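You operate a simulated robot arm through the tools that you are given. There is no shell and no other tool.

Carry out the task below with a simulated robot arm. There is one attempt and no reset: what you move stays moved.

TASK
Unload the small white arc and cool it on the fan rack.
Fine: vacuum lever off before the lid moves; hold lever off, slide the lid back and leave both so; arc on top of the rack, knob of the fan rack on.

The check looks at the end state, three seconds after you hand in, the way a careful person would. Anything else that was tipped, shoved, dropped, spilled or broken makes it a failure. Lids that push on must go on centred and level and be pressed home; caps that screw on are set level and turned clockwise until they are tight.

THE ROBOT
A 6-joint arm with a two-finger gripper, fixed in place. Base frame: the origin is on the floor under the middle of its stand, x ahead of it, y to its left, z up. Lengths are in cm, angles in degrees, forces in N, time in s.
It reaches about 129.8 cm from its shoulder. Its first joint turns from -149.0 to 149.0 degrees. Payload 1.57 kg.
The tool frame sits at the grasp point between the pads (the TCP): z along the fingers, y along the line on which they close. The tips reach 2.1 cm beyond it. The gripper opens to 7 cm; its body begins 5 cm behind the TCP.
Orientation is told as [roll, pitch, yaw] about the base's x, y, z axes, in that order, counted from this pose: with the fingers straight down and closing along the base's y, the tool's x points along the base's -x, its y along +y and its z along -z.

THE INTERFACE
- The arm moves only by the tool drive_tool. Its argument "plan" is a list of rows, each a list of 7 numbers: the turn, a rotation vector about the tool's x, y, z in units of 120 degrees (1.0 is 120 degrees), then the shift along the tool's x, y, z in units of 150 mm (1.0 is 150 mm), then the gripper command, from -1 (shut) to 1 (fully open), values between in proportion. In form: [[rx, ry, rz, x, y, z, hand], ...]. A call has 1 to 20 rows; each row is the pose to reach, as a shift and turn from the pose commanded when the call began, along the tool's axes at that moment. A call with a number of a shift or a turn outside -1 to 1 is refused whole. Each row takes 0.2 s and may step no farther than 5 cm and 8.6 degrees from the row before; otherwise, or with a gripper value out of range, the whole call is refused. A pose out of reach is approached as far as the arm can. The call stops where the force on the tool passes 40 N (or 10 N more than at its start, if that is more) or the arm is blocked; 0.2 s more then pass. The fingers move at their own pace (about 6.48 cm/s each) and stop on an object; they squeeze with about 25 N. The grip force told is the motor's: it shows also when the fingers shut on nothing. Time passes only in rows, and 0.2 s behind the last, so rows that repeat a pose let the fingers close. It gives the time, the measured TCP pose, the force on the tool (base axes), the opening and the grip force at its end, in the units of the frame above (readings bear some noise), with the torque about the TCP (base axes, N m) and any sound that the robot's microphone picked up.
- Cameras (640 x 400 px; columns grow to the right, rows downward): "scene" is fixed at [22.09, -50.09, 147.19]; the picture's right is [0.92, -0.39, 0.00], its down [-0.16, -0.38, -0.91] and it looks along [0.36, 0.84, -0.41] (base axes); focal length 334 px, centre (320, 200). "wrist" rides on the gripper at [7.9, 0.4, -8.1] in the tool frame; the picture's right is [-0.05, 1.00, 0.00], its down [-0.67, -0.04, -0.74] and it looks along [-0.74, -0.04, 0.67] (tool axes); focal length 256 px, centre (320, 200). There is no depth. A picture from a camera that has moved, and an enlarged one, comes with that camera's place and axes in the base frame and with its lens.
- capture(camera): a new picture of that camera. It takes no simulated time.
- lift_body(by): slides the trunk up (or, below 0, down) by that many cm; the arm rides with it, the base frame stays. It gives what a move gives, with no picture.
- inspect(camera, box): a new picture of the part [left, top, right, bottom] of that camera's present view, enlarged. It takes no simulated time.
- finish_job(): hands the job in; it is judged then, once.

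Places have to be worked out from the pictures, the camera data and where the tool is seen. Open the gripper and draw the arm clear of the work before you hand the job in, unless the task says otherwise.

The tools are called after "Emit:" as name(argument=value, ...) on one line, values as JSON. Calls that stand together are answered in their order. drive_tool: Moves the arm, as the interface text tells. Its arguments: {"type":"object","properties":{"plan":{"type":"array"}},"required":["plan"]} The other tools are called the same way: lift_body (by) moves the trunk up or down; capture (camera) takes a picture; inspect (camera, box) takes an enlarged picture of a part of a camera's view; finish_job () hands the job in.

At the start:

```text
time: 0.0
eef_pos: [63.79, 0.16, 124.4]
tcp_rot: [0.0, 0.0, 0.0]
ft_force: [0.5, -0.6, -0.1]
ft_torque: [0.02, 0.02, -0.01]
finger_gap: 7.0
gripper_force: 0.1
trunk travel left (down, up): [-92.5, 4.5]
```

scene: 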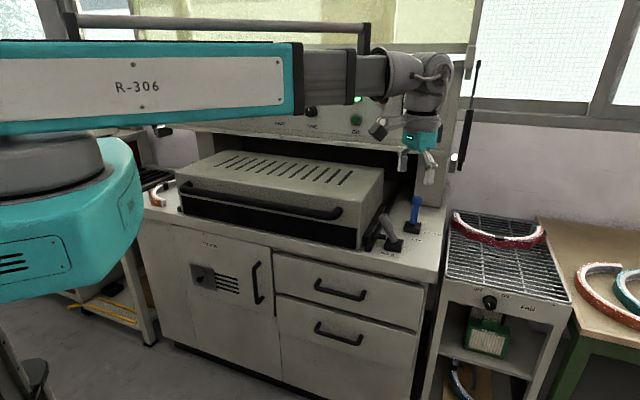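
wrist: 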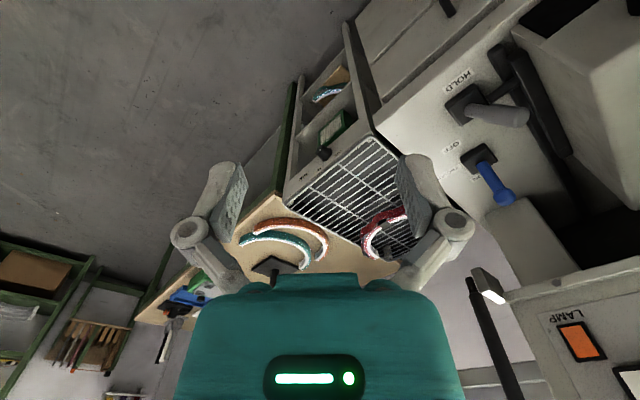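

I'll begin by looking closely at the scene before moving anything.

Emit:
inspect(camera="scene", box=[340, 150, 460, 260])

Emit:
inspect(camera="scene", box=[130, 130, 400, 260])

Emit:
inspect(camera="scene", box=[420, 190, 640, 400])

Emit:
inspect(camera="scene", box=[240, 60, 500, 210])

Emit:
inspect(camera="wrist", box=[400, 40, 640, 250])

```text
3.64 times, centred on (400, 205) of scene
camera zoom: at [22.09, -50.09, 147.19], right [0.92, -0.39, 0.0], down [-0.16, -0.38, -0.91], along [0.36, 0.84, -0.41], focal length 1214 px, centre (29, 182)
```

zoom: 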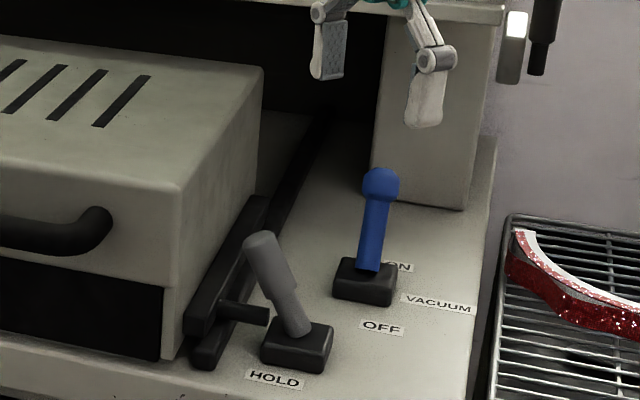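

```text
2.37 times, centred on (265, 195) of scene
camera zoom: at [22.09, -50.09, 147.19], right [0.92, -0.39, 0.0], down [-0.16, -0.38, -0.91], along [0.36, 0.84, -0.41], focal length 791 px, centre (450, 212)
```

zoom: 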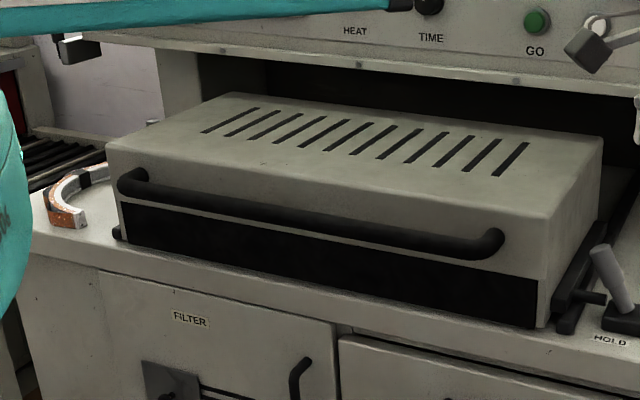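

```text
1.90 times, centred on (530, 295) of scene
camera zoom: at [22.09, -50.09, 147.19], right [0.92, -0.39, 0.0], down [-0.16, -0.38, -0.91], along [0.36, 0.84, -0.41], focal length 636 px, centre (-80, 19)
```

zoom: 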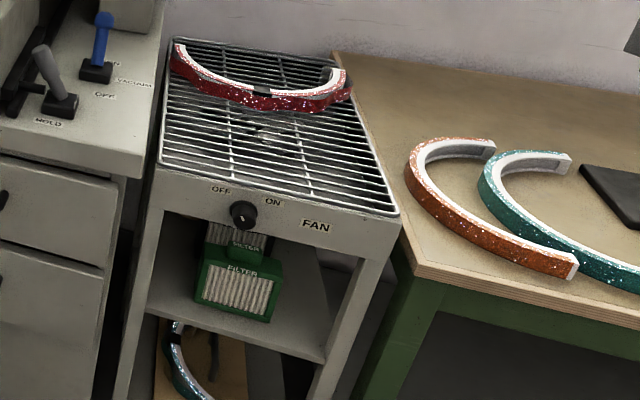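

```text
2.46 times, centred on (370, 135) of scene
camera zoom: at [22.09, -50.09, 147.19], right [0.92, -0.39, 0.0], down [-0.16, -0.38, -0.91], along [0.36, 0.84, -0.41], focal length 822 px, centre (197, 360)
```

zoom: 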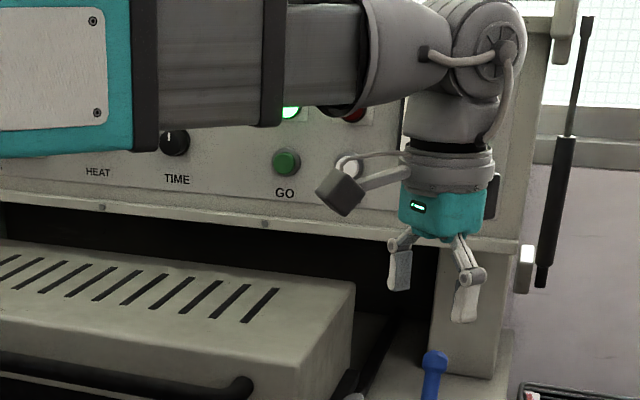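

```text
1.90 times, centred on (520, 145) of wrist
camera zoom: at [55.76, 0.58, 132.51], right [0.05, 1.0, 0.0], down [0.67, -0.04, 0.74], along [0.74, -0.04, -0.67], focal length 488 px, centre (-61, 305)
```

zoom: 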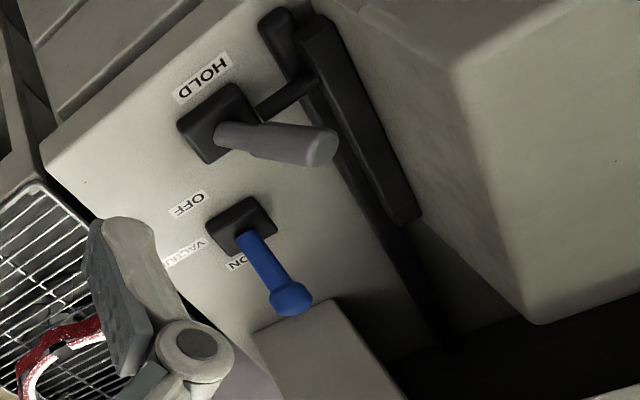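

The counter works out to be about z≈86 cm, with the machine front turned roughly 45° (the front edge runs from about (1,93) to (89,13)). I'll turn the gripper in place by about 48° of yaw so that the wrist camera faces the machine.

Emit:
drive_tool(plan=[[0, 0, -0.0667, 0, 0, 0, 1], [0, 0, -0.1333, 0, 0, 0, 1], [0, 0, -0.2, 0, 0, 0, 1], [0, 0, -0.2667, 0, 0, 0, 1], [0, 0, -0.3333, 0, 0, 0, 1], [0, 0, -0.4, 0, 0, 0, 1]])

Emit:
capture(camera="wrist")

```text
time: 1.4
eef_pos: [63.82, 0.21, 124.28]
tcp_rot: [0.0, 0.0, 48.1]
ft_force: [0.0, 0.2, -0.3]
ft_torque: [0.0, -0.01, 0.01]
finger_gap: 7.0
gripper_force: 0.0
trunk travel left (down, up): [-92.5, 4.5]
```

```text
taken
camera wrist: at [58.06, -5.42, 132.51], right [-0.71, 0.71, 0.0], down [0.47, 0.47, 0.74], along [0.53, 0.53, -0.67], focal length 256 px, centre (320, 200)
```

wrist: 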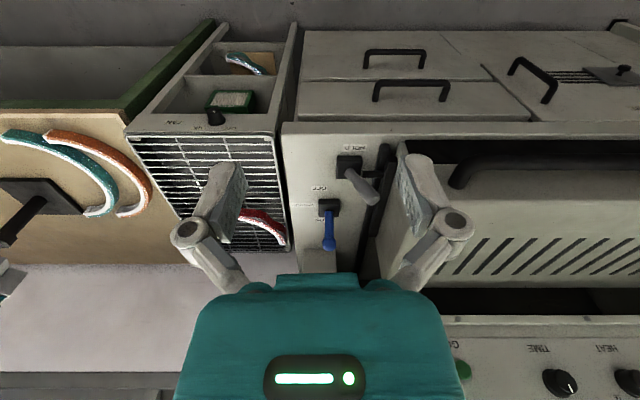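

The wrist view now nearly lines up with the machine. I'll enlarge the levers, lid and rack.

Emit:
inspect(camera="wrist", box=[270, 120, 430, 280])

Emit:
inspect(camera="wrist", box=[120, 20, 310, 260])

Emit:
inspect(camera="wrist", box=[360, 110, 640, 320])

Emit:
capture(camera="scene")

```text
2.50 times, centred on (350, 200) of wrist
camera zoom: at [58.06, -5.42, 132.51], right [-0.71, 0.71, 0.0], down [0.47, 0.47, 0.74], along [0.53, 0.53, -0.67], focal length 640 px, centre (245, 200)
```

zoom: 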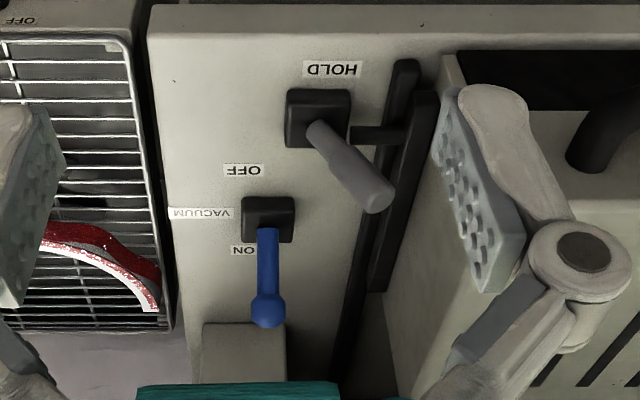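

```text
1.67 times, centred on (215, 140) of wrist
camera zoom: at [58.06, -5.42, 132.51], right [-0.71, 0.71, 0.0], down [0.47, 0.47, 0.74], along [0.53, 0.53, -0.67], focal length 427 px, centre (495, 300)
```

zoom: 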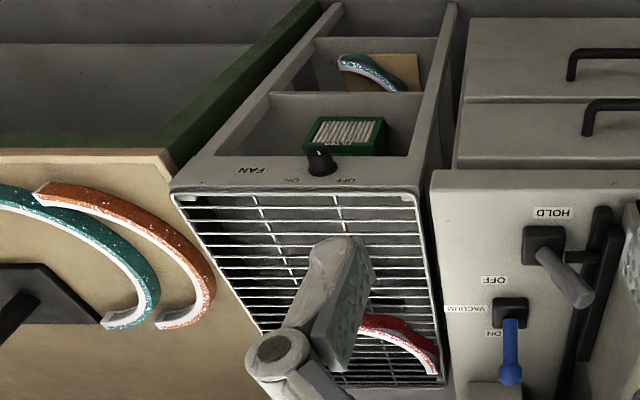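

```text
1.90 times, centred on (500, 215) of wrist
camera zoom: at [58.06, -5.42, 132.51], right [-0.71, 0.71, 0.0], down [0.47, 0.47, 0.74], along [0.53, 0.53, -0.67], focal length 488 px, centre (-23, 171)
```

zoom: 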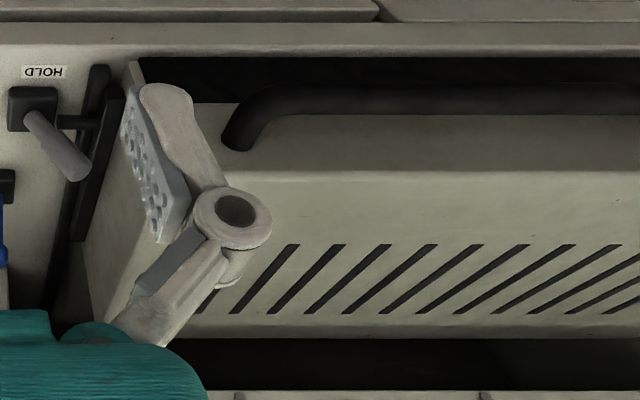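

```text
taken
```

scene: 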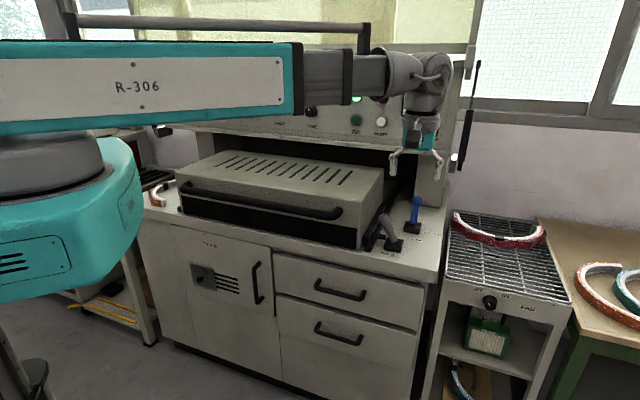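

Triangulating from the two views puts the grey HOLD tip near (75.4, 25.1, 101), leaning toward the lid, and the blue lever tip near (90, 29, 102.6). The lid top is at z≈108.7. I'll move forward and slightly down in free air to get a closer look at the levers.

Emit:
drive_tool(plan=[[0, 0, 0.008, -0.25, 0, 0.05, 1], [0, 0, 0.008, -0.5, 0, 0.1, 1], [0, 0, 0.008, -0.75, 0, 0.1, 1], [0, 0, 0.008, -1.0, 0, 0.1, 1]])

Emit:
capture(camera="wrist")

Emit:
capture(camera="scene")

```text
time: 2.4
eef_pos: [74.08, 11.43, 124.4]
tcp_rot: [-0.1, 0.0, 47.0]
ft_force: [-0.3, -0.9, 0.0]
ft_torque: [-0.01, 0.0, 0.02]
finger_gap: 6.99
gripper_force: 0.0
out of reach, approached as far as the arm can: row 1, 2, 3, 4
trunk travel left (down, up): [-92.5, 4.5]
```

```text
taken
camera wrist: at [68.21, 5.92, 132.47], right [-0.69, 0.72, 0.0], down [0.48, 0.46, 0.74], along [0.54, 0.52, -0.67], focal length 256 px, centre (320, 200)
```

wrist: 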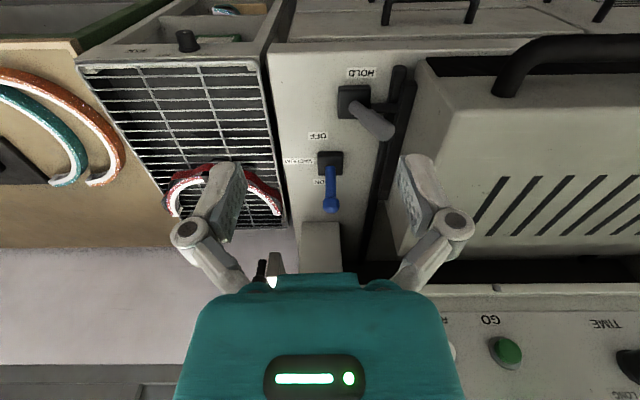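

```text
taken
```

scene: 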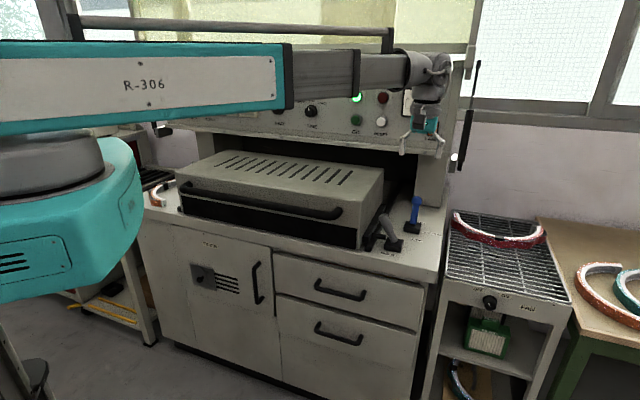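

The arm reports that it can't go lower from here; the boom looks telescoping and horizontal, so height probably comes from the trunk. I'll check that an upward move and a small downward trunk move behave as expected in free air.

Emit:
drive_tool(plan=[[0, 0, 0, 0, 0, -0.1, 1], [0, 0, 0, 0, 0, -0.2, 1], [0, 0, 0, 0, 0, -0.2, 1]])

Emit:
lift_body(by=-3)

Emit:
inspect(camera="scene", box=[0, 0, 480, 300])

```text
time: 3.2
eef_pos: [73.97, 11.43, 124.33]
tcp_rot: [0.0, 0.0, 47.1]
ft_force: [-0.9, 0.6, 0.0]
ft_torque: [0.0, -0.02, 0.0]
finger_gap: 6.97
gripper_force: 0.1
out of reach, approached as far as the arm can: row 1, 2, 3
trunk travel left (down, up): [-92.5, 4.5]
```

```text
time: 4.0
eef_pos: [74.07, 11.3, 121.36]
tcp_rot: [0.1, 0.0, 47.0]
ft_force: [0.4, -0.3, -1.3]
ft_torque: [-0.01, -0.02, 0.02]
finger_gap: 7.02
gripper_force: 0.1
trunk travel left (down, up): [-89.5, 7.5]
```

```text
1.33 times, centred on (240, 150) of scene
camera zoom: at [22.09, -50.09, 147.19], right [0.92, -0.39, 0.0], down [-0.16, -0.38, -0.91], along [0.36, 0.84, -0.41], focal length 445 px, centre (427, 267)
```

zoom: 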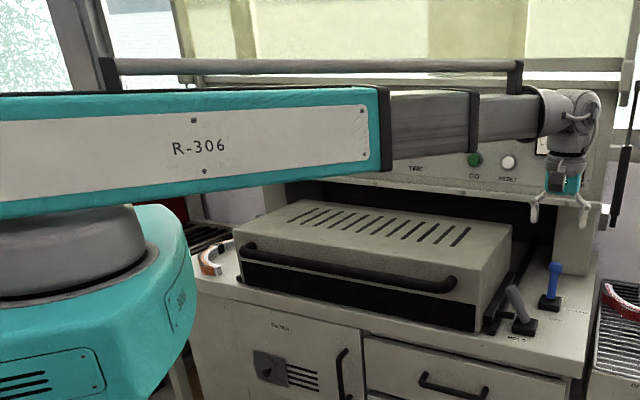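

The tool pose responds in x/y, and height comes only from the trunk. I'll lower to about z=113 (clear of everything: lever tops ≈103, lid at a different lateral position) and move forward for a closer look at the blue lever.

Emit:
drive_tool(plan=[[0, 0, 0, -0.2, 0, 0, 1], [0, 0, 0, -0.4, 0, 0, 1], [0, 0, 0, -0.6, 0, 0, 1], [0, 0, 0, -0.7, 0, 0, 1]])

Emit:
lift_body(by=-6)

Emit:
capture(camera="wrist")

Emit:
capture(camera="scene")

```text
time: 5.0
eef_pos: [81.13, 18.92, 121.22]
tcp_rot: [0.1, -0.1, 47.0]
ft_force: [0.0, 0.9, 0.9]
ft_torque: [-0.01, 0.0, -0.02]
finger_gap: 7.0
gripper_force: 0.1
trunk travel left (down, up): [-89.5, 7.5]
```

```text
time: 6.0
eef_pos: [81.01, 18.93, 115.47]
tcp_rot: [-0.1, 0.0, 47.0]
ft_force: [-0.3, -0.3, 0.1]
ft_torque: [0.0, 0.01, -0.01]
finger_gap: 7.0
gripper_force: 0.1
trunk travel left (down, up): [-83.5, 13.5]
```

```text
taken
camera wrist: at [75.33, 13.36, 123.51], right [-0.69, 0.72, 0.0], down [0.48, 0.46, 0.74], along [0.54, 0.52, -0.67], focal length 256 px, centre (320, 200)
```

wrist: 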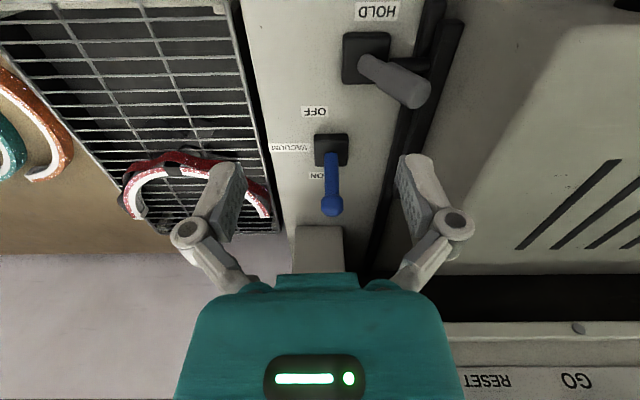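

```text
taken
```

scene: 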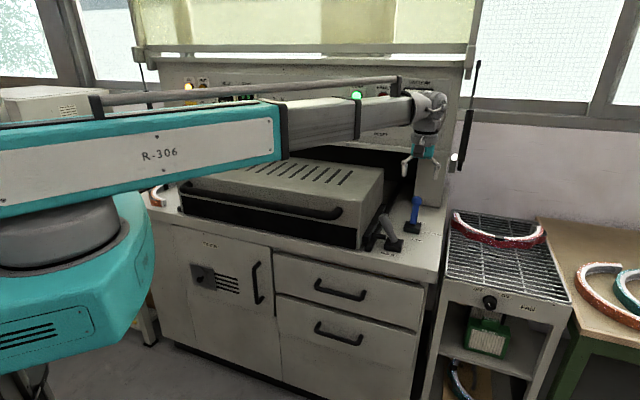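

Now I'll enlarge the levers from this closer view.

Emit:
inspect(camera="wrist", box=[260, 90, 420, 240])

Emit:
inspect(camera="wrist", box=[320, 0, 480, 130])

Emit:
inspect(camera="scene", box=[350, 130, 460, 260])

```text
2.67 times, centred on (340, 165) of wrist
camera zoom: at [75.33, 13.36, 123.51], right [-0.69, 0.72, 0.0], down [0.48, 0.46, 0.74], along [0.54, 0.52, -0.67], focal length 683 px, centre (267, 293)
```

zoom: 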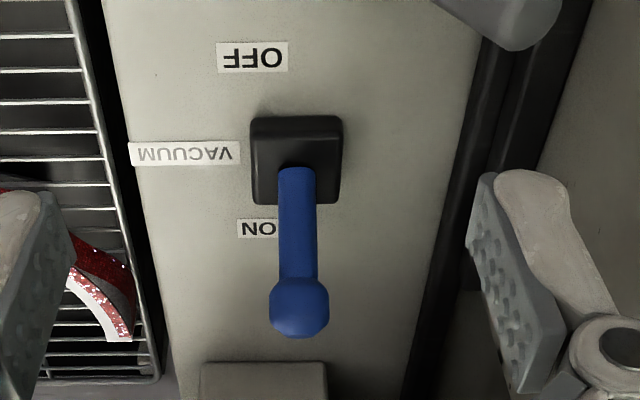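

```text
3.08 times, centred on (400, 65) of wrist
camera zoom: at [75.33, 13.36, 123.51], right [-0.69, 0.72, 0.0], down [0.48, 0.46, 0.74], along [0.54, 0.52, -0.67], focal length 788 px, centre (74, 615)
```

zoom: 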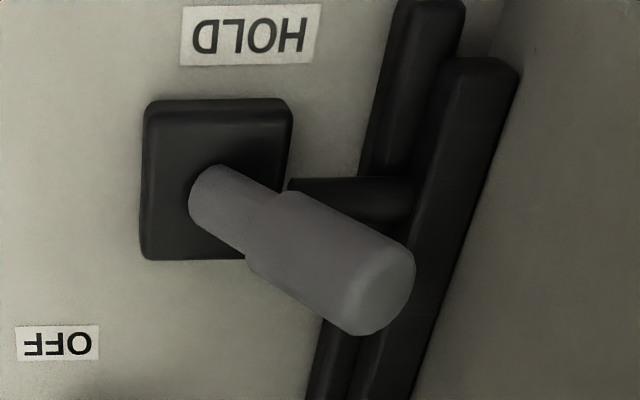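

```text
3.08 times, centred on (405, 195) of scene
camera zoom: at [22.09, -50.09, 147.19], right [0.92, -0.39, 0.0], down [-0.16, -0.38, -0.91], along [0.36, 0.84, -0.41], focal length 1027 px, centre (58, 215)
```

zoom: 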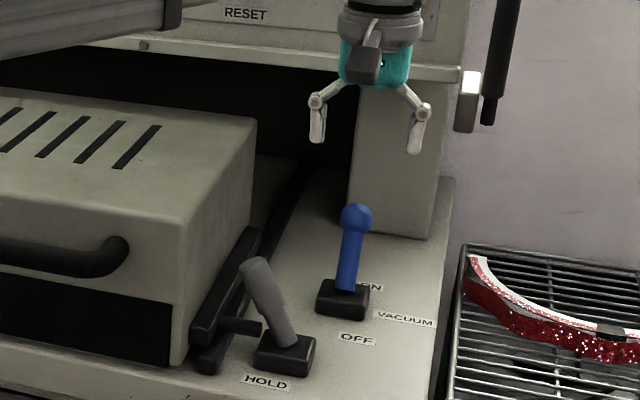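

Refined triangulation using both cameras agrees well: the blue ball is at about (93.7, 33.5, 99.8), leaning back toward ON by about 20°. The HOLD tip is at about (76.8, 28.0, 99.9), leaning about 24° toward the lid, and the counter is at z≈87.7. I'll advance above the blue lever at the present height.

Emit:
drive_tool(plan=[[0, 0, 0, -0.2, 0.01, 0, 1], [0, 0, 0, -0.4, 0.02, 0, 1], [0, 0, 0, -0.6, 0.03, 0, 1], [0, 0, 0, -0.8, 0.043, 0, 1]])

Emit:
capture(camera="wrist")

Emit:
inspect(camera="scene", box=[340, 80, 480, 260])

```text
time: 7.0
eef_pos: [88.78, 28.38, 115.31]
tcp_rot: [0.0, 0.0, 47.0]
ft_force: [0.4, 0.3, -0.6]
ft_torque: [0.01, 0.01, -0.01]
finger_gap: 7.02
gripper_force: 0.0
trunk travel left (down, up): [-83.5, 13.5]
```

```text
taken
camera wrist: at [83.08, 22.85, 123.47], right [-0.69, 0.72, 0.0], down [0.48, 0.46, 0.74], along [0.54, 0.52, -0.67], focal length 256 px, centre (320, 200)
```

wrist: 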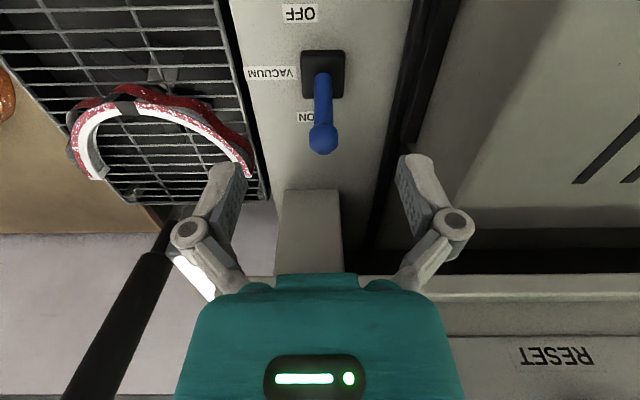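

```text
2.22 times, centred on (410, 170) of scene
camera zoom: at [22.09, -50.09, 147.19], right [0.92, -0.39, 0.0], down [-0.16, -0.38, -0.91], along [0.36, 0.84, -0.41], focal length 742 px, centre (120, 267)
```

zoom: 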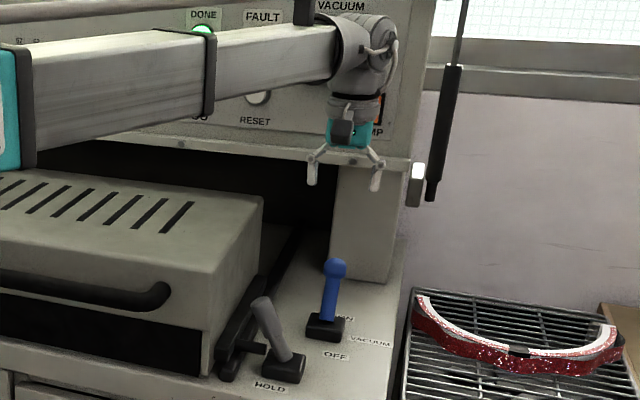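

The ball shows ahead at about a 45.8, b 89 in machine axes, directly in line with the gripper. I'll move forward 7.6 cm over it, then lower to just above the ball and check.

Emit:
drive_tool(plan=[[0, 0, 0, -0.25, -0.007, 0, 1], [0, 0, 0, -0.507, -0.013, 0, 1], [0, 0, 0, -0.507, -0.013, 0, 1]])

Emit:
lift_body(by=-9)

Emit:
capture(camera="wrist")

Emit:
inspect(camera="scene", box=[340, 80, 480, 260])

```text
time: 7.6
eef_pos: [93.24, 32.61, 115.46]
tcp_rot: [0.1, 1.0, 46.7]
ft_force: [-6.5, -5.1, -1.4]
ft_torque: [0.34, -0.42, -0.12]
finger_gap: 7.0
gripper_force: 0.1
trunk travel left (down, up): [-83.5, 13.5]
stopped in row 3: the force on the tool passed its limit at 71 N (the readings are from after the stop); the commanded pose is now the measured one
```

```text
time: 8.8
eef_pos: [92.91, 32.87, 106.49]
tcp_rot: [0.1, 0.8, 46.8]
ft_force: [0.0, -0.3, -0.7]
ft_torque: [0.04, 0.05, 0.0]
finger_gap: 7.01
gripper_force: 0.0
trunk travel left (down, up): [-74.5, 22.5]
```

```text
taken
camera wrist: at [87.2, 27.41, 114.75], right [-0.69, 0.72, 0.0], down [0.49, 0.47, 0.73], along [0.53, 0.51, -0.68], focal length 256 px, centre (320, 200)
```

wrist: 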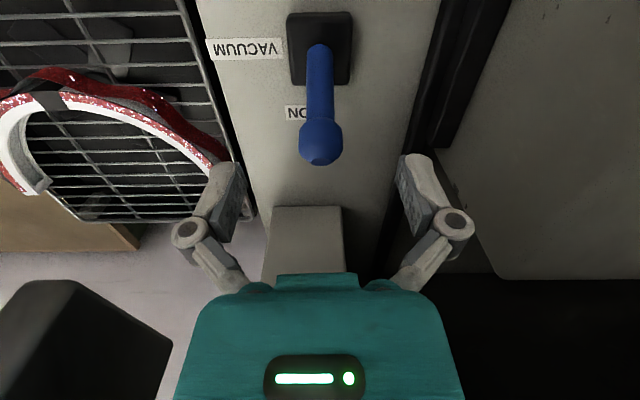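

```text
2.22 times, centred on (410, 170) of scene
camera zoom: at [22.09, -50.09, 147.19], right [0.92, -0.39, 0.0], down [-0.16, -0.38, -0.91], along [0.36, 0.84, -0.41], focal length 742 px, centre (120, 267)
```

zoom: 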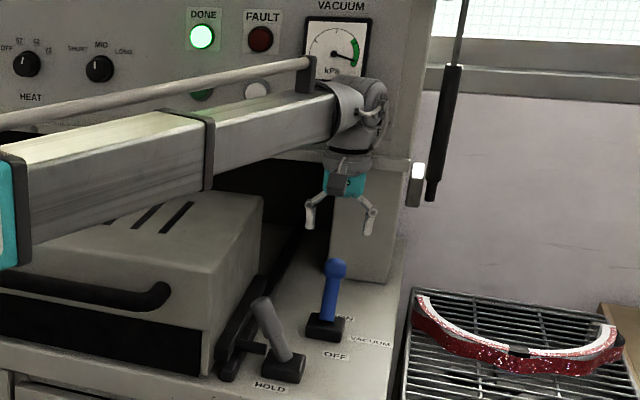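

The gripper body met the front of the control panel (about b≈94 at z≈123) and stopped; it's now free (forces ≈0). I'll back off 6 cm, then tilt the fingers forward so the wrist stays behind the panel when reaching the ball.

Emit:
drive_tool(plan=[[0, 0, 0, 0.2, 0, 0, 1], [0, 0, 0, 0.4, 0, 0, 1], [0, 0, 0, 0.4, 0, 0, 1]])

Emit:
capture(camera="wrist")

Emit:
inspect(camera="scene", box=[340, 60, 480, 200])

```text
time: 9.6
eef_pos: [89.07, 28.2, 106.5]
tcp_rot: [0.3, 1.0, 46.9]
ft_force: [0.3, 0.7, 0.1]
ft_torque: [0.02, -0.02, 0.02]
finger_gap: 6.98
gripper_force: 0.0
trunk travel left (down, up): [-74.5, 22.5]
```

```text
taken
camera wrist: at [83.44, 22.81, 114.63], right [-0.69, 0.72, 0.0], down [0.49, 0.47, 0.73], along [0.53, 0.51, -0.68], focal length 256 px, centre (320, 200)
```

wrist: 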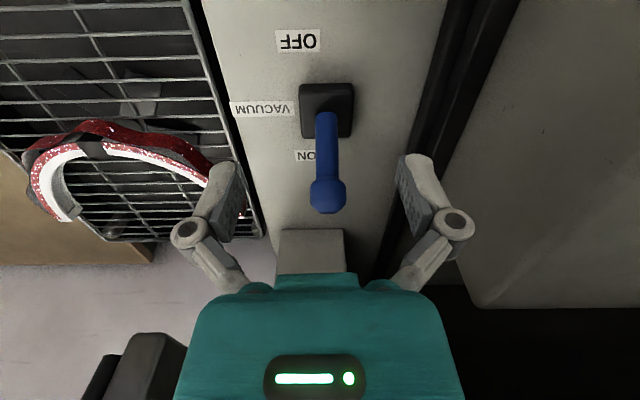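

```text
2.86 times, centred on (410, 130) of scene
camera zoom: at [22.09, -50.09, 147.19], right [0.92, -0.39, 0.0], down [-0.16, -0.38, -0.91], along [0.36, 0.84, -0.41], focal length 954 px, centre (63, 400)
```

zoom: 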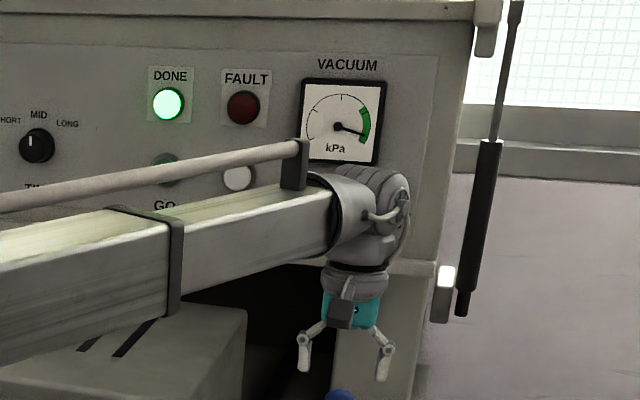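

The ball re-triangulates to about (94.1, 34.1, 99.8), and the vacuum gauge needle reads in the green (on). I'll tilt the gripper 30° so the fingers point forward and down, letting the TCP rise as the wrist geometry requires.

Emit:
drive_tool(plan=[[0, -0.0625, 0, -0.05, 0, -0.0113, 1], [0, -0.125, 0, -0.1, 0, -0.0454, 1], [0, -0.1875, 0, -0.15, 0, -0.1015, 1], [0, -0.25, 0, -0.2, 0, -0.1786, 1], [0, -0.25, 0, -0.2, 0, -0.1786, 1]])

Emit:
capture(camera="wrist")

Emit:
inspect(camera="scene", box=[340, 100, 480, 240])

```text
time: 10.8
eef_pos: [91.22, 30.21, 108.79]
tcp_rot: [0.2, -29.2, 46.6]
ft_force: [1.0, 0.0, 0.0]
ft_torque: [-0.02, 0.01, 0.01]
finger_gap: 6.99
gripper_force: 0.0
out of reach, approached as far as the arm can: row 4, 5
trunk travel left (down, up): [-74.5, 22.5]
```

```text
taken
camera wrist: at [83.36, 22.62, 111.96], right [-0.7, 0.72, 0.03], down [0.18, 0.13, 0.98], along [0.7, 0.68, -0.22], focal length 256 px, centre (320, 200)
```

wrist: 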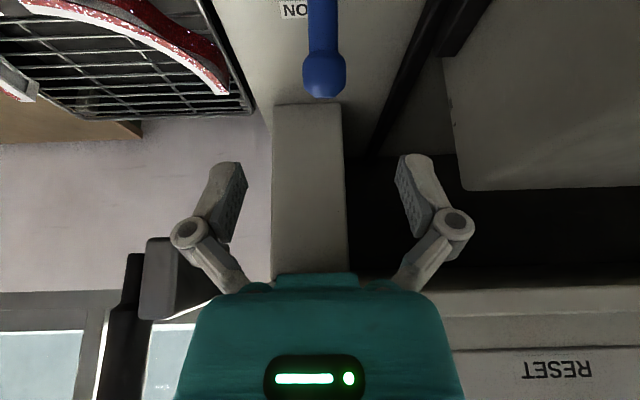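

```text
2.86 times, centred on (410, 170) of scene
camera zoom: at [22.09, -50.09, 147.19], right [0.92, -0.39, 0.0], down [-0.16, -0.38, -0.91], along [0.36, 0.84, -0.41], focal length 954 px, centre (63, 286)
```

zoom: 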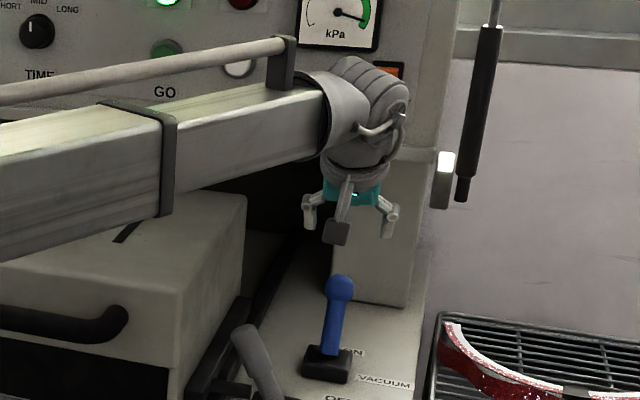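

The pose is good (pitch −29°, TCP at (91.2, 30.2, 108.8)) and the ball is ahead and below. I'll lower 9 cm with the tips still about 2 cm short of the lever, then check before reaching forward.

Emit:
lift_body(by=-9)

Emit:
capture(camera="wrist")

Emit:
inspect(camera="scene", box=[340, 120, 480, 260])

```text
time: 12.1
eef_pos: [91.34, 30.28, 99.66]
tcp_rot: [0.3, -29.1, 46.6]
ft_force: [-0.3, 0.6, 0.4]
ft_torque: [0.0, 0.0, -0.03]
finger_gap: 6.99
gripper_force: 0.0
trunk travel left (down, up): [-65.5, 31.5]
```

```text
taken
camera wrist: at [83.34, 22.61, 102.98], right [-0.7, 0.72, 0.03], down [0.18, 0.13, 0.97], along [0.7, 0.68, -0.22], focal length 256 px, centre (320, 200)
```

wrist: 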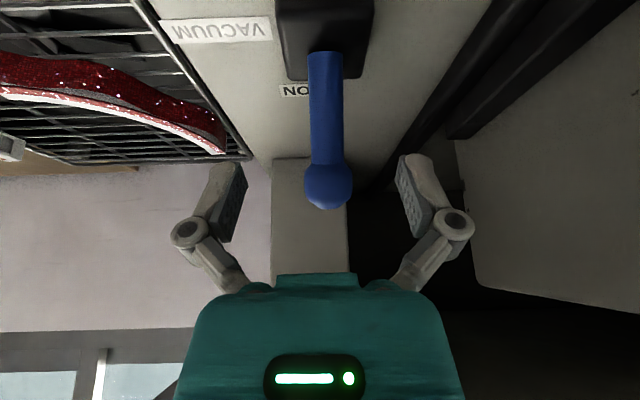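

```text
2.86 times, centred on (410, 190) of scene
camera zoom: at [22.09, -50.09, 147.19], right [0.92, -0.39, 0.0], down [-0.16, -0.38, -0.91], along [0.36, 0.84, -0.41], focal length 954 px, centre (63, 229)
```

zoom: 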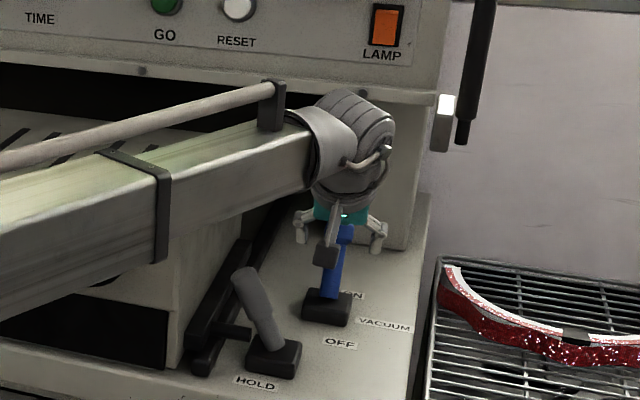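

The ball lies straight ahead between the open fingers (apparent size puts it about 5 cm beyond the TCP, z≈98.5–99.5). I'll reach forward 4.7 cm horizontally with a small lateral correction.

Emit:
drive_tool(plan=[[0, 0, 0, -0.09, 0.006, 0.051, 1], [0, 0, 0, -0.18, 0.012, 0.102, 1], [0, 0, 0, -0.2735, 0.02, 0.153, 1], [0, 0, 0, -0.2735, 0.02, 0.153, 1]])

Emit:
capture(camera="wrist")

Emit:
inspect(camera="scene", box=[360, 150, 460, 260])

```text
time: 13.1
eef_pos: [94.36, 33.92, 99.66]
tcp_rot: [0.2, -29.1, 46.5]
ft_force: [-1.0, 0.3, 0.5]
ft_torque: [0.02, 0.0, -0.01]
finger_gap: 7.01
gripper_force: 0.1
trunk travel left (down, up): [-65.5, 31.5]
```

```text
taken
camera wrist: at [86.42, 26.27, 102.96], right [-0.7, 0.72, 0.03], down [0.18, 0.13, 0.97], along [0.7, 0.68, -0.22], focal length 256 px, centre (320, 200)
```

wrist: 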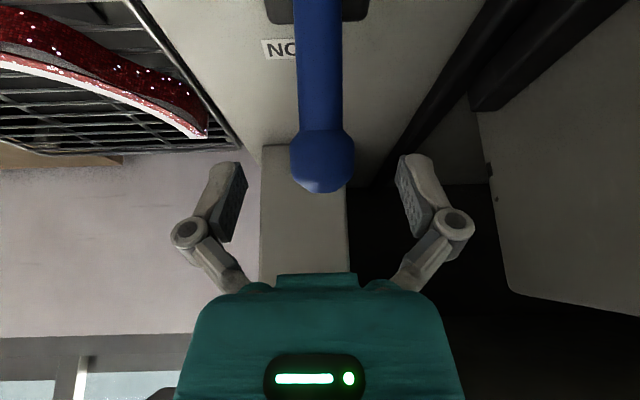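

```text
3.64 times, centred on (410, 205) of scene
camera zoom: at [22.09, -50.09, 147.19], right [0.92, -0.39, 0.0], down [-0.16, -0.38, -0.91], along [0.36, 0.84, -0.41], focal length 1214 px, centre (-7, 182)
```

zoom: 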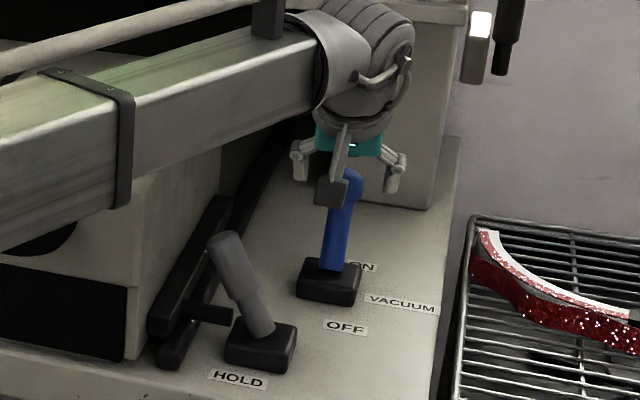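

The ball now sits about 1 cm below and 0.7 cm ahead of the grasp point. I'll lower 1 cm, nudge forward 0.7 cm and close on it.

Emit:
lift_body(by=-1.0)

Emit:
drive_tool(plan=[[0, 0, 0, -0.041, 0.002, 0.023, 1], [0, 0, 0, -0.041, 0.002, 0.023, 0.2], [0, 0, 0, -0.041, 0.002, 0.023, -0.4], [0, 0, 0, -0.041, 0.002, 0.023, -1], [0, 0, 0, -0.041, 0.002, 0.023, -1]])

Emit:
capture(camera="wrist")

```text
time: 13.7
eef_pos: [94.3, 33.81, 98.74]
tcp_rot: [0.2, -29.1, 46.5]
ft_force: [1.0, 0.0, 0.4]
ft_torque: [-0.01, -0.04, 0.02]
finger_gap: 6.99
gripper_force: 0.1
trunk travel left (down, up): [-64.5, 32.5]
```

```text
time: 14.8
eef_pos: [94.72, 34.53, 98.8]
tcp_rot: [0.3, -29.1, 46.6]
ft_force: [-3.1, 2.0, 0.3]
ft_torque: [0.05, 0.01, 0.05]
finger_gap: 3.41
gripper_force: 31.6
trunk travel left (down, up): [-64.5, 32.5]
```

```text
taken
camera wrist: at [86.85, 26.82, 101.98], right [-0.7, 0.72, 0.03], down [0.18, 0.13, 0.97], along [0.7, 0.68, -0.22], focal length 256 px, centre (320, 200)
```

wrist: 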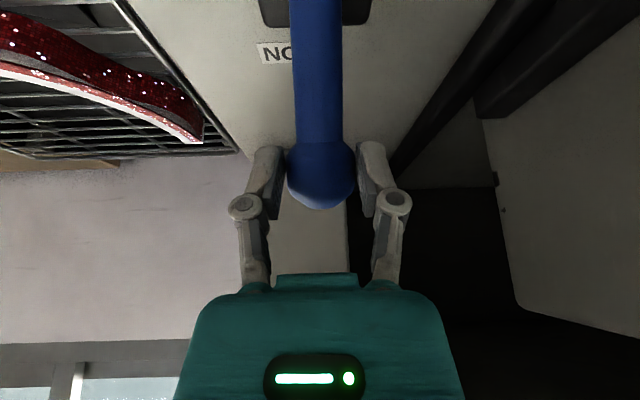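

The ball is firmly gripped (gap 3.4 cm). I'll pull it toward the front (OFF) in short stages, adjusting height with the trunk to follow the lever's arc.

Emit:
drive_tool(plan=[[0, 0, 0, 0.044, 0, -0.0244, -1], [0, 0, 0, 0.0873, 0, -0.0488, -1], [0, 0, 0, 0.0873, 0, -0.0488, -1]])

Emit:
lift_body(by=0.8)

```text
time: 15.7
eef_pos: [93.45, 33.06, 98.59]
tcp_rot: [0.0, -28.8, 46.7]
ft_force: [-5.5, -10.3, -4.6]
ft_torque: [-0.26, 0.01, -0.06]
finger_gap: 0.0
gripper_force: 28.8
trunk travel left (down, up): [-64.5, 32.5]
```

```text
time: 16.2
eef_pos: [93.56, 33.21, 99.68]
tcp_rot: [0.2, -29.4, 46.6]
ft_force: [-6.1, -12.6, 10.2]
ft_torque: [-0.08, -0.09, 0.0]
finger_gap: 0.01
gripper_force: 28.1
trunk travel left (down, up): [-65.3, 31.7]
```

The gap reads 0, so the ball slipped out of the pads. I'll look before doing anything else.

Emit:
capture(camera="wrist")

Emit:
inspect(camera="scene", box=[360, 150, 460, 260])

```text
taken
camera wrist: at [85.76, 25.56, 102.97], right [-0.69, 0.72, 0.03], down [0.18, 0.13, 0.98], along [0.7, 0.68, -0.22], focal length 256 px, centre (320, 200)
```

wrist: 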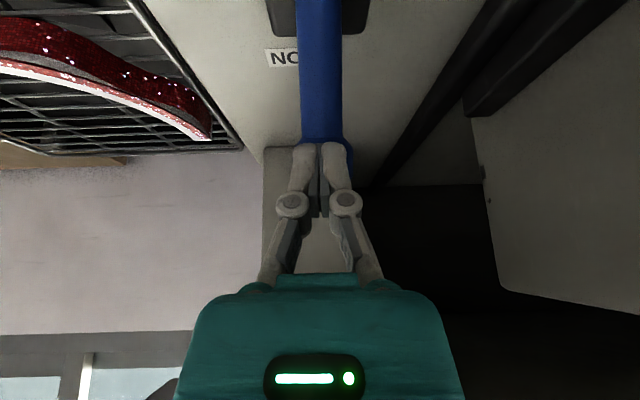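

```text
3.64 times, centred on (410, 205) of scene
camera zoom: at [22.09, -50.09, 147.19], right [0.92, -0.39, 0.0], down [-0.16, -0.38, -0.91], along [0.36, 0.84, -0.41], focal length 1214 px, centre (-7, 182)
```

zoom: 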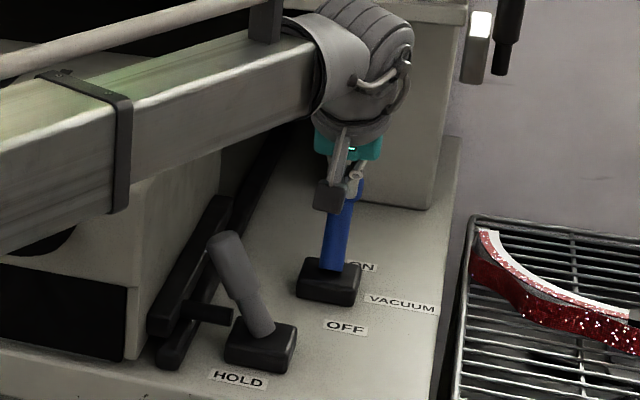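

The closed fingers are now just in front of the ball; it was squeezed out because its centre lay about 1.5 cm deeper than the grasp point. I'll back off 2 cm, reopen and re-measure.

Emit:
drive_tool(plan=[[0, 0, 0, 0.0582, 0, -0.0325, -1], [0, 0, 0, 0.1164, 0, -0.0651, -1], [0, 0, 0, 0.1164, 0, -0.0651, 0], [0, 0, 0, 0.1164, 0, -0.0651, 1], [0, 0, 0, 0.1164, 0, -0.0651, 1]])

Emit:
inspect(camera="wrist", box=[220, 80, 420, 260])

Emit:
inspect(camera="scene", box=[380, 170, 450, 250])

```text
time: 17.4
eef_pos: [92.23, 31.81, 99.47]
tcp_rot: [0.3, -29.1, 46.6]
ft_force: [0.2, -0.4, -0.2]
ft_torque: [-0.02, 0.0, 0.03]
finger_gap: 6.94
gripper_force: 0.1
trunk travel left (down, up): [-65.3, 31.7]
```

```text
2.22 times, centred on (320, 170) of wrist
camera zoom: at [84.47, 24.26, 102.76], right [-0.7, 0.72, 0.03], down [0.18, 0.13, 0.97], along [0.7, 0.68, -0.22], focal length 569 px, centre (320, 267)
```

zoom: 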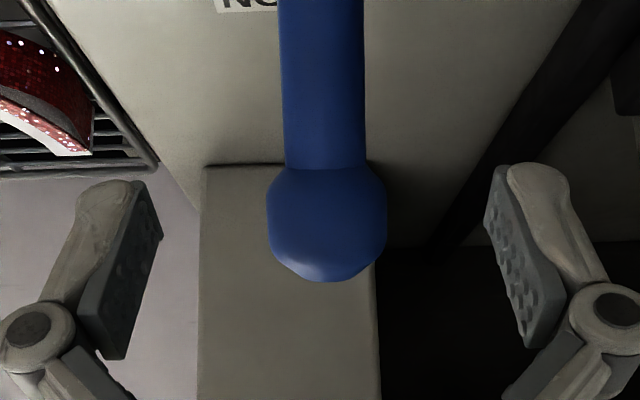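

```text
5.00 times, centred on (415, 210) of scene
camera zoom: at [22.09, -50.09, 147.19], right [0.92, -0.39, 0.0], down [-0.16, -0.38, -0.91], along [0.36, 0.84, -0.41], focal length 1669 px, centre (-155, 150)
```

zoom: 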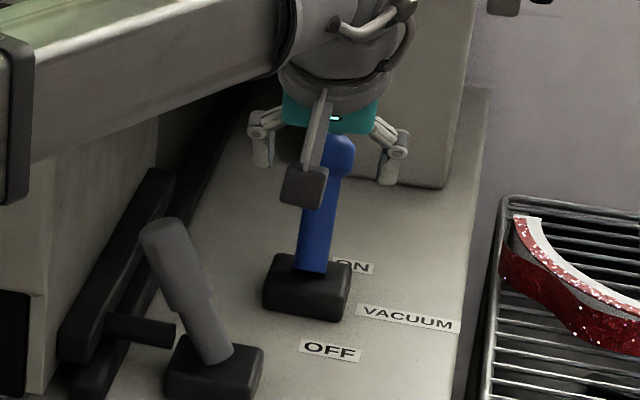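

From the contact position and the ball's size, its centre is near b≈91.2, z≈97.9. I'll reach 5.3 cm forward with open fingers, lower 1.6 cm, and check before closing.

Emit:
drive_tool(plan=[[0, 0, 0, -0.1, 0.003, 0.056, 1], [0, 0, 0, -0.2, 0.005, 0.112, 1], [0, 0, 0, -0.3085, 0.007, 0.1724, 1], [0, 0, 0, -0.3085, 0.007, 0.1724, 1]])

Emit:
lift_body(by=-1.6)

Emit:
inspect(camera="wrist", box=[220, 80, 420, 260])

Emit:
inspect(camera="scene", box=[380, 150, 460, 250])

```text
time: 18.4
eef_pos: [95.82, 35.81, 99.57]
tcp_rot: [0.1, -29.1, 46.7]
ft_force: [-0.2, -0.1, 0.1]
ft_torque: [0.07, -0.01, 0.03]
finger_gap: 7.0
gripper_force: 0.1
trunk travel left (down, up): [-65.3, 31.7]
```

```text
time: 19.1
eef_pos: [95.84, 35.78, 97.88]
tcp_rot: [0.2, -29.2, 46.6]
ft_force: [0.0, -0.8, -0.3]
ft_torque: [0.01, -0.04, -0.02]
finger_gap: 6.99
gripper_force: 0.2
trunk travel left (down, up): [-63.7, 33.3]
```

```text
2.22 times, centred on (320, 170) of wrist
camera zoom: at [87.98, 28.14, 101.17], right [-0.7, 0.72, 0.03], down [0.18, 0.13, 0.97], along [0.7, 0.68, -0.22], focal length 569 px, centre (320, 267)
```

zoom: 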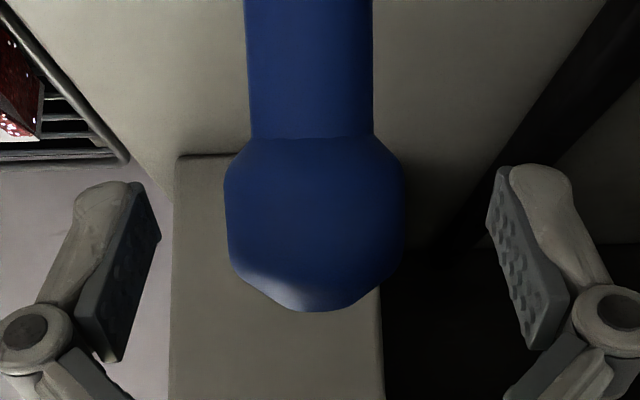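

```text
4.00 times, centred on (420, 200) of scene
camera zoom: at [22.09, -50.09, 147.19], right [0.92, -0.39, 0.0], down [-0.16, -0.38, -0.91], along [0.36, 0.84, -0.41], focal length 1335 px, centre (-80, 200)
```

zoom: 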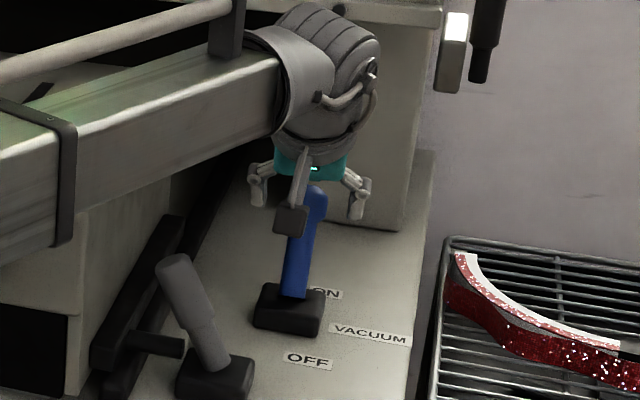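

Scaling between the two views gives a ball diameter of 3.6 cm, with its centre now only 0.3 cm beyond and 0.2 cm below the grasp point. I'll nudge forward 0.7 cm and close.

Emit:
drive_tool(plan=[[0, 0, 0, -0.0407, -0.003, 0.0228, 1], [0, 0, 0, -0.0407, -0.003, 0.0228, 0.3], [0, 0, 0, -0.0407, -0.003, 0.0228, -0.4], [0, 0, 0, -0.0407, -0.003, 0.0228, -1], [0, 0, 0, -0.0407, -0.003, 0.0228, -1]])

Emit:
inspect(camera="wrist", box=[220, 80, 420, 260])

```text
time: 20.2
eef_pos: [96.33, 36.27, 98.0]
tcp_rot: [0.2, -29.0, 46.7]
ft_force: [0.7, -1.1, -0.2]
ft_torque: [-0.05, -0.06, -0.05]
finger_gap: 3.16
gripper_force: 32.0
trunk travel left (down, up): [-63.7, 33.3]
```

```text
2.22 times, centred on (320, 170) of wrist
camera zoom: at [88.49, 28.59, 101.16], right [-0.7, 0.72, 0.03], down [0.18, 0.13, 0.97], along [0.7, 0.68, -0.22], focal length 569 px, centre (320, 267)
```

zoom: 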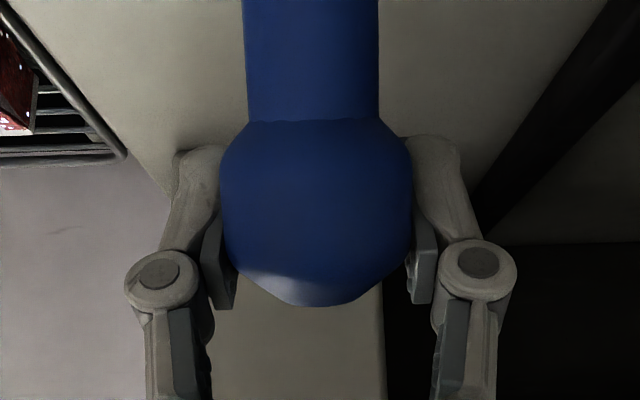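

The pads now grip slightly behind the ball's centre (gap 3.16 cm), which suits pulling. I'll pull in 1 cm stages with small lifts following the arc.

Emit:
drive_tool(plan=[[0, 0, 0, 0.0291, 0, -0.0163, -1], [0, 0, 0, 0.0582, 0, -0.0325, -1]])

Emit:
lift_body(by=0.5)

Emit:
drive_tool(plan=[[0, 0, 0, 0.0291, 0, -0.0163, -1], [0, 0, 0, 0.0582, 0, -0.0325, -1]])

Emit:
inspect(camera="wrist", box=[220, 80, 420, 260])

```text
time: 20.9
eef_pos: [95.73, 35.68, 98.01]
tcp_rot: [0.0, -29.6, 46.7]
ft_force: [21.5, 15.2, 22.8]
ft_torque: [0.31, -0.39, 0.03]
finger_gap: 3.25
gripper_force: 32.1
trunk travel left (down, up): [-63.7, 33.3]
```

```text
time: 21.4
eef_pos: [95.76, 35.7, 98.15]
tcp_rot: [0.2, -28.9, 46.7]
ft_force: [3.4, 7.2, -15.4]
ft_torque: [0.49, -0.68, -0.02]
finger_gap: 3.25
gripper_force: 32.1
trunk travel left (down, up): [-64.2, 32.8]
```

```text
time: 22.0
eef_pos: [95.13, 34.93, 98.56]
tcp_rot: [0.1, -29.5, 46.6]
ft_force: [14.2, 14.8, 10.9]
ft_torque: [0.69, -0.64, -0.02]
finger_gap: 3.25
gripper_force: 32.4
trunk travel left (down, up): [-64.2, 32.8]
```

```text
2.22 times, centred on (320, 170) of wrist
camera zoom: at [87.24, 27.34, 101.66], right [-0.7, 0.72, 0.03], down [0.18, 0.13, 0.98], along [0.7, 0.68, -0.22], focal length 569 px, centre (320, 267)
```

zoom: 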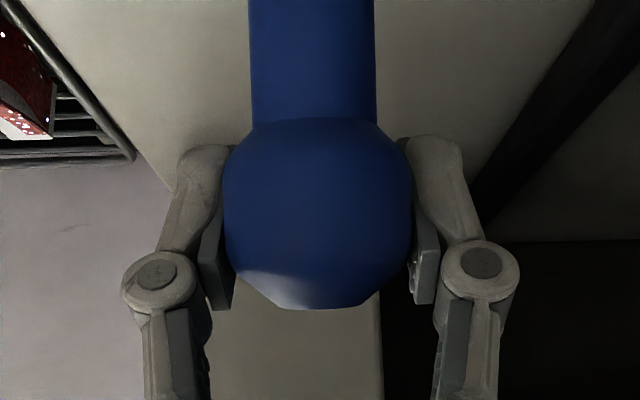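

The ball is following (gap steady at 3.25, force ≈20 N). I'll continue in alternating lift-and-pull steps.

Emit:
lift_body(by=0.6)

Emit:
drive_tool(plan=[[0, 0, 0, 0.035, 0, -0.0195, -1], [0, 0, 0, 0.07, 0, -0.039, -1]])

Emit:
lift_body(by=0.5)

Emit:
drive_tool(plan=[[0, 0, 0, 0.035, 0, -0.0195, -1], [0, 0, 0, 0.07, 0, -0.039, -1]])

Emit:
inspect(camera="wrist", box=[220, 80, 420, 260])

```text
time: 22.5
eef_pos: [94.92, 34.82, 98.81]
tcp_rot: [0.3, -28.9, 46.8]
ft_force: [-7.3, 2.8, -21.1]
ft_torque: [0.03, -0.05, -0.05]
finger_gap: 3.19
gripper_force: 32.3
trunk travel left (down, up): [-64.8, 32.2]
```

```text
time: 23.1
eef_pos: [94.35, 34.22, 99.1]
tcp_rot: [0.2, -29.4, 46.5]
ft_force: [9.3, 15.3, 9.0]
ft_torque: [0.72, -0.74, -0.06]
finger_gap: 3.19
gripper_force: 31.6
trunk travel left (down, up): [-64.8, 32.2]
```

```text
time: 23.7
eef_pos: [94.2, 33.98, 99.22]
tcp_rot: [0.4, -28.9, 46.7]
ft_force: [-6.9, 6.6, -21.2]
ft_torque: [0.14, -0.16, -0.09]
finger_gap: 3.16
gripper_force: 32.3
trunk travel left (down, up): [-65.3, 31.7]
```

```text
time: 24.3
eef_pos: [93.29, 33.24, 99.66]
tcp_rot: [0.3, -29.2, 46.6]
ft_force: [2.4, 10.9, 4.6]
ft_torque: [0.81, -0.47, 0.08]
finger_gap: 3.07
gripper_force: 32.0
trunk travel left (down, up): [-65.3, 31.7]
```

```text
2.22 times, centred on (320, 170) of wrist
camera zoom: at [85.47, 25.56, 102.8], right [-0.69, 0.72, 0.03], down [0.18, 0.13, 0.98], along [0.7, 0.68, -0.22], focal length 569 px, centre (320, 267)
```

zoom: 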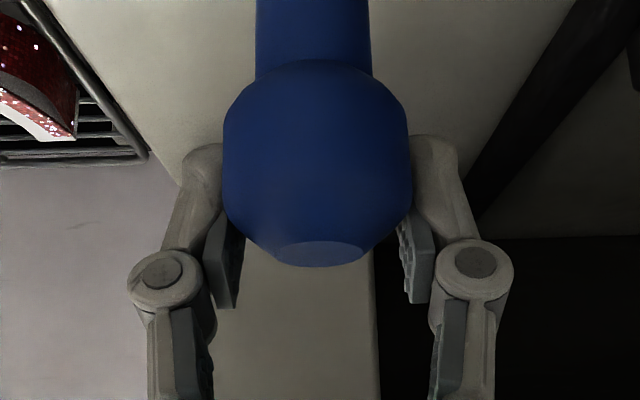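

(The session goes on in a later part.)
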